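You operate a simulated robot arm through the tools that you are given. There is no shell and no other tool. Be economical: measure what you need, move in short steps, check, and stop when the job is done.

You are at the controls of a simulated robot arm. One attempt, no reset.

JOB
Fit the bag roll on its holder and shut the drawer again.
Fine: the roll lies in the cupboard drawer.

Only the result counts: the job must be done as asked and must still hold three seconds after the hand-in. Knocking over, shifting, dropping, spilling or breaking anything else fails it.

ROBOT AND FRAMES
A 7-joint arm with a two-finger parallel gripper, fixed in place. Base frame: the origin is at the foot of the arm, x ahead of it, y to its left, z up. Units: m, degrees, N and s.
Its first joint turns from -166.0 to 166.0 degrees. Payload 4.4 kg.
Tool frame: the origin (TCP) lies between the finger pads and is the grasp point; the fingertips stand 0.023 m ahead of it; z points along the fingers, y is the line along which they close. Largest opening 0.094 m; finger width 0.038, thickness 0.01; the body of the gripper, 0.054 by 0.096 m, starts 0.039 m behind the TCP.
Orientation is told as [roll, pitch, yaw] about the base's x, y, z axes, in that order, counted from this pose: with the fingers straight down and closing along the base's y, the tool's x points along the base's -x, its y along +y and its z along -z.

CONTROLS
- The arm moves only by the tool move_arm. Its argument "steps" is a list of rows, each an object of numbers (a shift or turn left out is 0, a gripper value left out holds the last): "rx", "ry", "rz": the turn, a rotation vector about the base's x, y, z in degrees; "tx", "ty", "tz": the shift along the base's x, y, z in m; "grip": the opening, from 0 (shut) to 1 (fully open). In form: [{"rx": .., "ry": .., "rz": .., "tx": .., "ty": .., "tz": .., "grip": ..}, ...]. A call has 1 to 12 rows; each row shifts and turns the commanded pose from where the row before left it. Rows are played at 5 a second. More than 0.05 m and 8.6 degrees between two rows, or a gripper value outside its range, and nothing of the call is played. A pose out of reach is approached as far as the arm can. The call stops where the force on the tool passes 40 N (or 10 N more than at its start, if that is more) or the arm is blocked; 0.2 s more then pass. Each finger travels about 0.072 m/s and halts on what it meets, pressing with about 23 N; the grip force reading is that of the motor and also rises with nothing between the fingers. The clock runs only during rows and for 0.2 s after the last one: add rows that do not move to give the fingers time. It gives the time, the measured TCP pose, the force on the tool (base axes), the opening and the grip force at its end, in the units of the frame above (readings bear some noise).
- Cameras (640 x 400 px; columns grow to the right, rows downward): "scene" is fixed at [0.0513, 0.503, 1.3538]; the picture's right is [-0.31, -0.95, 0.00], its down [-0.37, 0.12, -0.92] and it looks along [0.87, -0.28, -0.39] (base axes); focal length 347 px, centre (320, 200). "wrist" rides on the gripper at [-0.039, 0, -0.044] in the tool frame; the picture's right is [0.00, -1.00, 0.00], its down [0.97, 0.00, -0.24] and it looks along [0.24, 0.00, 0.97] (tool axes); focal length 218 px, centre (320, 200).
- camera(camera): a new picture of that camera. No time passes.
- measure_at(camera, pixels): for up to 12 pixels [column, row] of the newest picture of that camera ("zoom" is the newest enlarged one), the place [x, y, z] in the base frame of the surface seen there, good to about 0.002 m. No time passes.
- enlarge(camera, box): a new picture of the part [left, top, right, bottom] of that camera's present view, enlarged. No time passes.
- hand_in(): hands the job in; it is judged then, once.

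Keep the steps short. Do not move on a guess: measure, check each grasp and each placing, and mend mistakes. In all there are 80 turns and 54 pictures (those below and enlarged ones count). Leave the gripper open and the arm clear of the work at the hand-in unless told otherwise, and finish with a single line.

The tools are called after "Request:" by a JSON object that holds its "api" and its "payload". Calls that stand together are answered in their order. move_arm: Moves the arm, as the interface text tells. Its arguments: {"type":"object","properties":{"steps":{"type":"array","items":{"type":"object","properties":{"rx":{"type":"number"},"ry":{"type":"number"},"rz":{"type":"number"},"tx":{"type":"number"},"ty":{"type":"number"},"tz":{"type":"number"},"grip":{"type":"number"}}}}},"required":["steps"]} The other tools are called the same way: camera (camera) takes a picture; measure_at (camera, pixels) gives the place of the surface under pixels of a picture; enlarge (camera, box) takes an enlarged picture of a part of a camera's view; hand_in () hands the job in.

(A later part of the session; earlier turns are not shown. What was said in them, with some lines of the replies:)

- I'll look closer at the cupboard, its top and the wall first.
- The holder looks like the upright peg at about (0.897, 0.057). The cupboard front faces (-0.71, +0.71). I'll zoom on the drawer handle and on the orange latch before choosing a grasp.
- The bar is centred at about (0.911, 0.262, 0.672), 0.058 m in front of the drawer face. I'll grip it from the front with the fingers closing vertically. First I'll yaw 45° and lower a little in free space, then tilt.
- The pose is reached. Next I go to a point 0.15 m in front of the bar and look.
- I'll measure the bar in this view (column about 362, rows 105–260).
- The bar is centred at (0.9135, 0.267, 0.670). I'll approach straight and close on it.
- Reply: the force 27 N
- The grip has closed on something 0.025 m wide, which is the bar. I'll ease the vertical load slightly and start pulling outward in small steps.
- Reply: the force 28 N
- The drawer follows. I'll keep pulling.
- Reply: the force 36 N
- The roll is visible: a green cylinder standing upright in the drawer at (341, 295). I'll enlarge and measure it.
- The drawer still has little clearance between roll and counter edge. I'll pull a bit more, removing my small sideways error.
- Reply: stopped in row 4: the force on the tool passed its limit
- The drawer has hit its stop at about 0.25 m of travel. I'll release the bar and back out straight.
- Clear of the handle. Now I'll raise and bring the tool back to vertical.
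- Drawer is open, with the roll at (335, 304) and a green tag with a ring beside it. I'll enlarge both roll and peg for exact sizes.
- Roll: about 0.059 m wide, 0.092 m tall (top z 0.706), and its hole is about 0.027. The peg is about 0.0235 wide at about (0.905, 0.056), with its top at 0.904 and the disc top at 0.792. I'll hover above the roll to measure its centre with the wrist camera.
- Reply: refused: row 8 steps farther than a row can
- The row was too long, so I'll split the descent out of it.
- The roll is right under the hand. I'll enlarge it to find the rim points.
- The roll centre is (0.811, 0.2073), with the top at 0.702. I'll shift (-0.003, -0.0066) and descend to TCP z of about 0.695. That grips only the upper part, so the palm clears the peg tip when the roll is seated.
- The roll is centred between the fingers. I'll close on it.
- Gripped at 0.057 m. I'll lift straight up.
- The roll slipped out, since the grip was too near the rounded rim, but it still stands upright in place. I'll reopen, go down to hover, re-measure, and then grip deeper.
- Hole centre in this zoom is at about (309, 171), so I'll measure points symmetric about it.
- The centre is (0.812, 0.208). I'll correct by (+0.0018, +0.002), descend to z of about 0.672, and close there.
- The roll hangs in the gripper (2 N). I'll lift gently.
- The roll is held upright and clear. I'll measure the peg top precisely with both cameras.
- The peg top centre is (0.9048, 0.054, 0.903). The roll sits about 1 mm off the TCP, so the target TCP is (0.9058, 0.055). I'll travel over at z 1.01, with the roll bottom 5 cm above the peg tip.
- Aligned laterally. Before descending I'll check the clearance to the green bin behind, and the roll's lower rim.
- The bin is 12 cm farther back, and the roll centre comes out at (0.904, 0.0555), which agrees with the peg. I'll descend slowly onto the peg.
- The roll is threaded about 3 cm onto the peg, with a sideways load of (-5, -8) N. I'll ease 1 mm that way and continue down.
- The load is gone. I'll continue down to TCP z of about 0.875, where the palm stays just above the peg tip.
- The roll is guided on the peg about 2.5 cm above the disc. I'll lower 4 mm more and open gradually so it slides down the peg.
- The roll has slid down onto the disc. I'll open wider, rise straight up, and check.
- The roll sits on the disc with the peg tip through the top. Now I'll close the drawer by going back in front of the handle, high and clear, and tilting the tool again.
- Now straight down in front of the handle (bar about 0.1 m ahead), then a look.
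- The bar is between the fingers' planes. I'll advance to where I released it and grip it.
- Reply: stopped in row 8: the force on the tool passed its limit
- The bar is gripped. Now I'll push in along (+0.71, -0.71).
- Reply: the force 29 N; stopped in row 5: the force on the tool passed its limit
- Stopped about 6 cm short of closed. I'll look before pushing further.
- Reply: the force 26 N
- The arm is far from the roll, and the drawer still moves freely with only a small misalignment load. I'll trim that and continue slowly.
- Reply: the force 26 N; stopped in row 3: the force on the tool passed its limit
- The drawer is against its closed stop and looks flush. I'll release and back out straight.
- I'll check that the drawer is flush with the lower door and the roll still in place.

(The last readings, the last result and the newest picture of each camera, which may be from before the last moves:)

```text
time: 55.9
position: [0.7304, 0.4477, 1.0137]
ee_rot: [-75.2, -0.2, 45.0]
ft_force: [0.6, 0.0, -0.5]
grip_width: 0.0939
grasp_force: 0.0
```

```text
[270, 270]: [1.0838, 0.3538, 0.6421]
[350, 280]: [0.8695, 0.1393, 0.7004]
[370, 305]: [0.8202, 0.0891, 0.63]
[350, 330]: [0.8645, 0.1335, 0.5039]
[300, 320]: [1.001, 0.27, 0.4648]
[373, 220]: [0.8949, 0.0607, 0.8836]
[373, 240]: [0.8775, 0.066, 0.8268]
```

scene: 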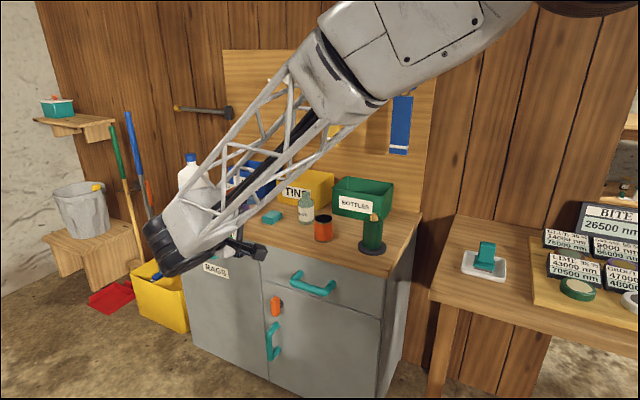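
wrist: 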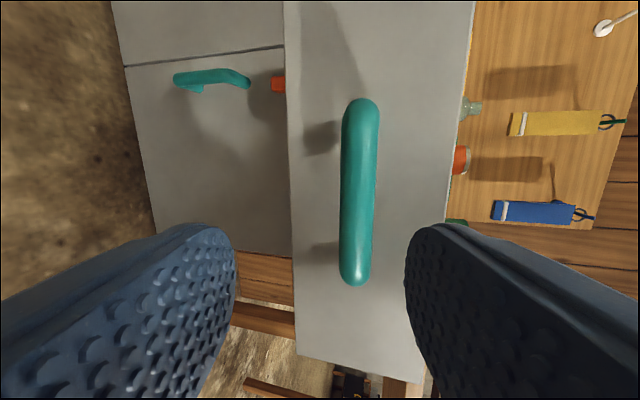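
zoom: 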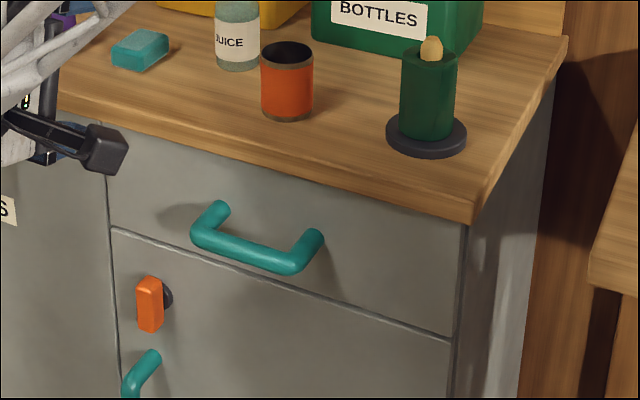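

Drawer and door faces lie in the same plane (x−y = 0.730 to 0.731), so it is shut. The roll is seated, the gripper is open and the arm is clear, so I'm handing in.

Request:
{"api": "hand_in", "payload": {}}

```text
The job is handed in.
```

The bag roll is on its peg holder and the drawer is shut; the job is handed in.
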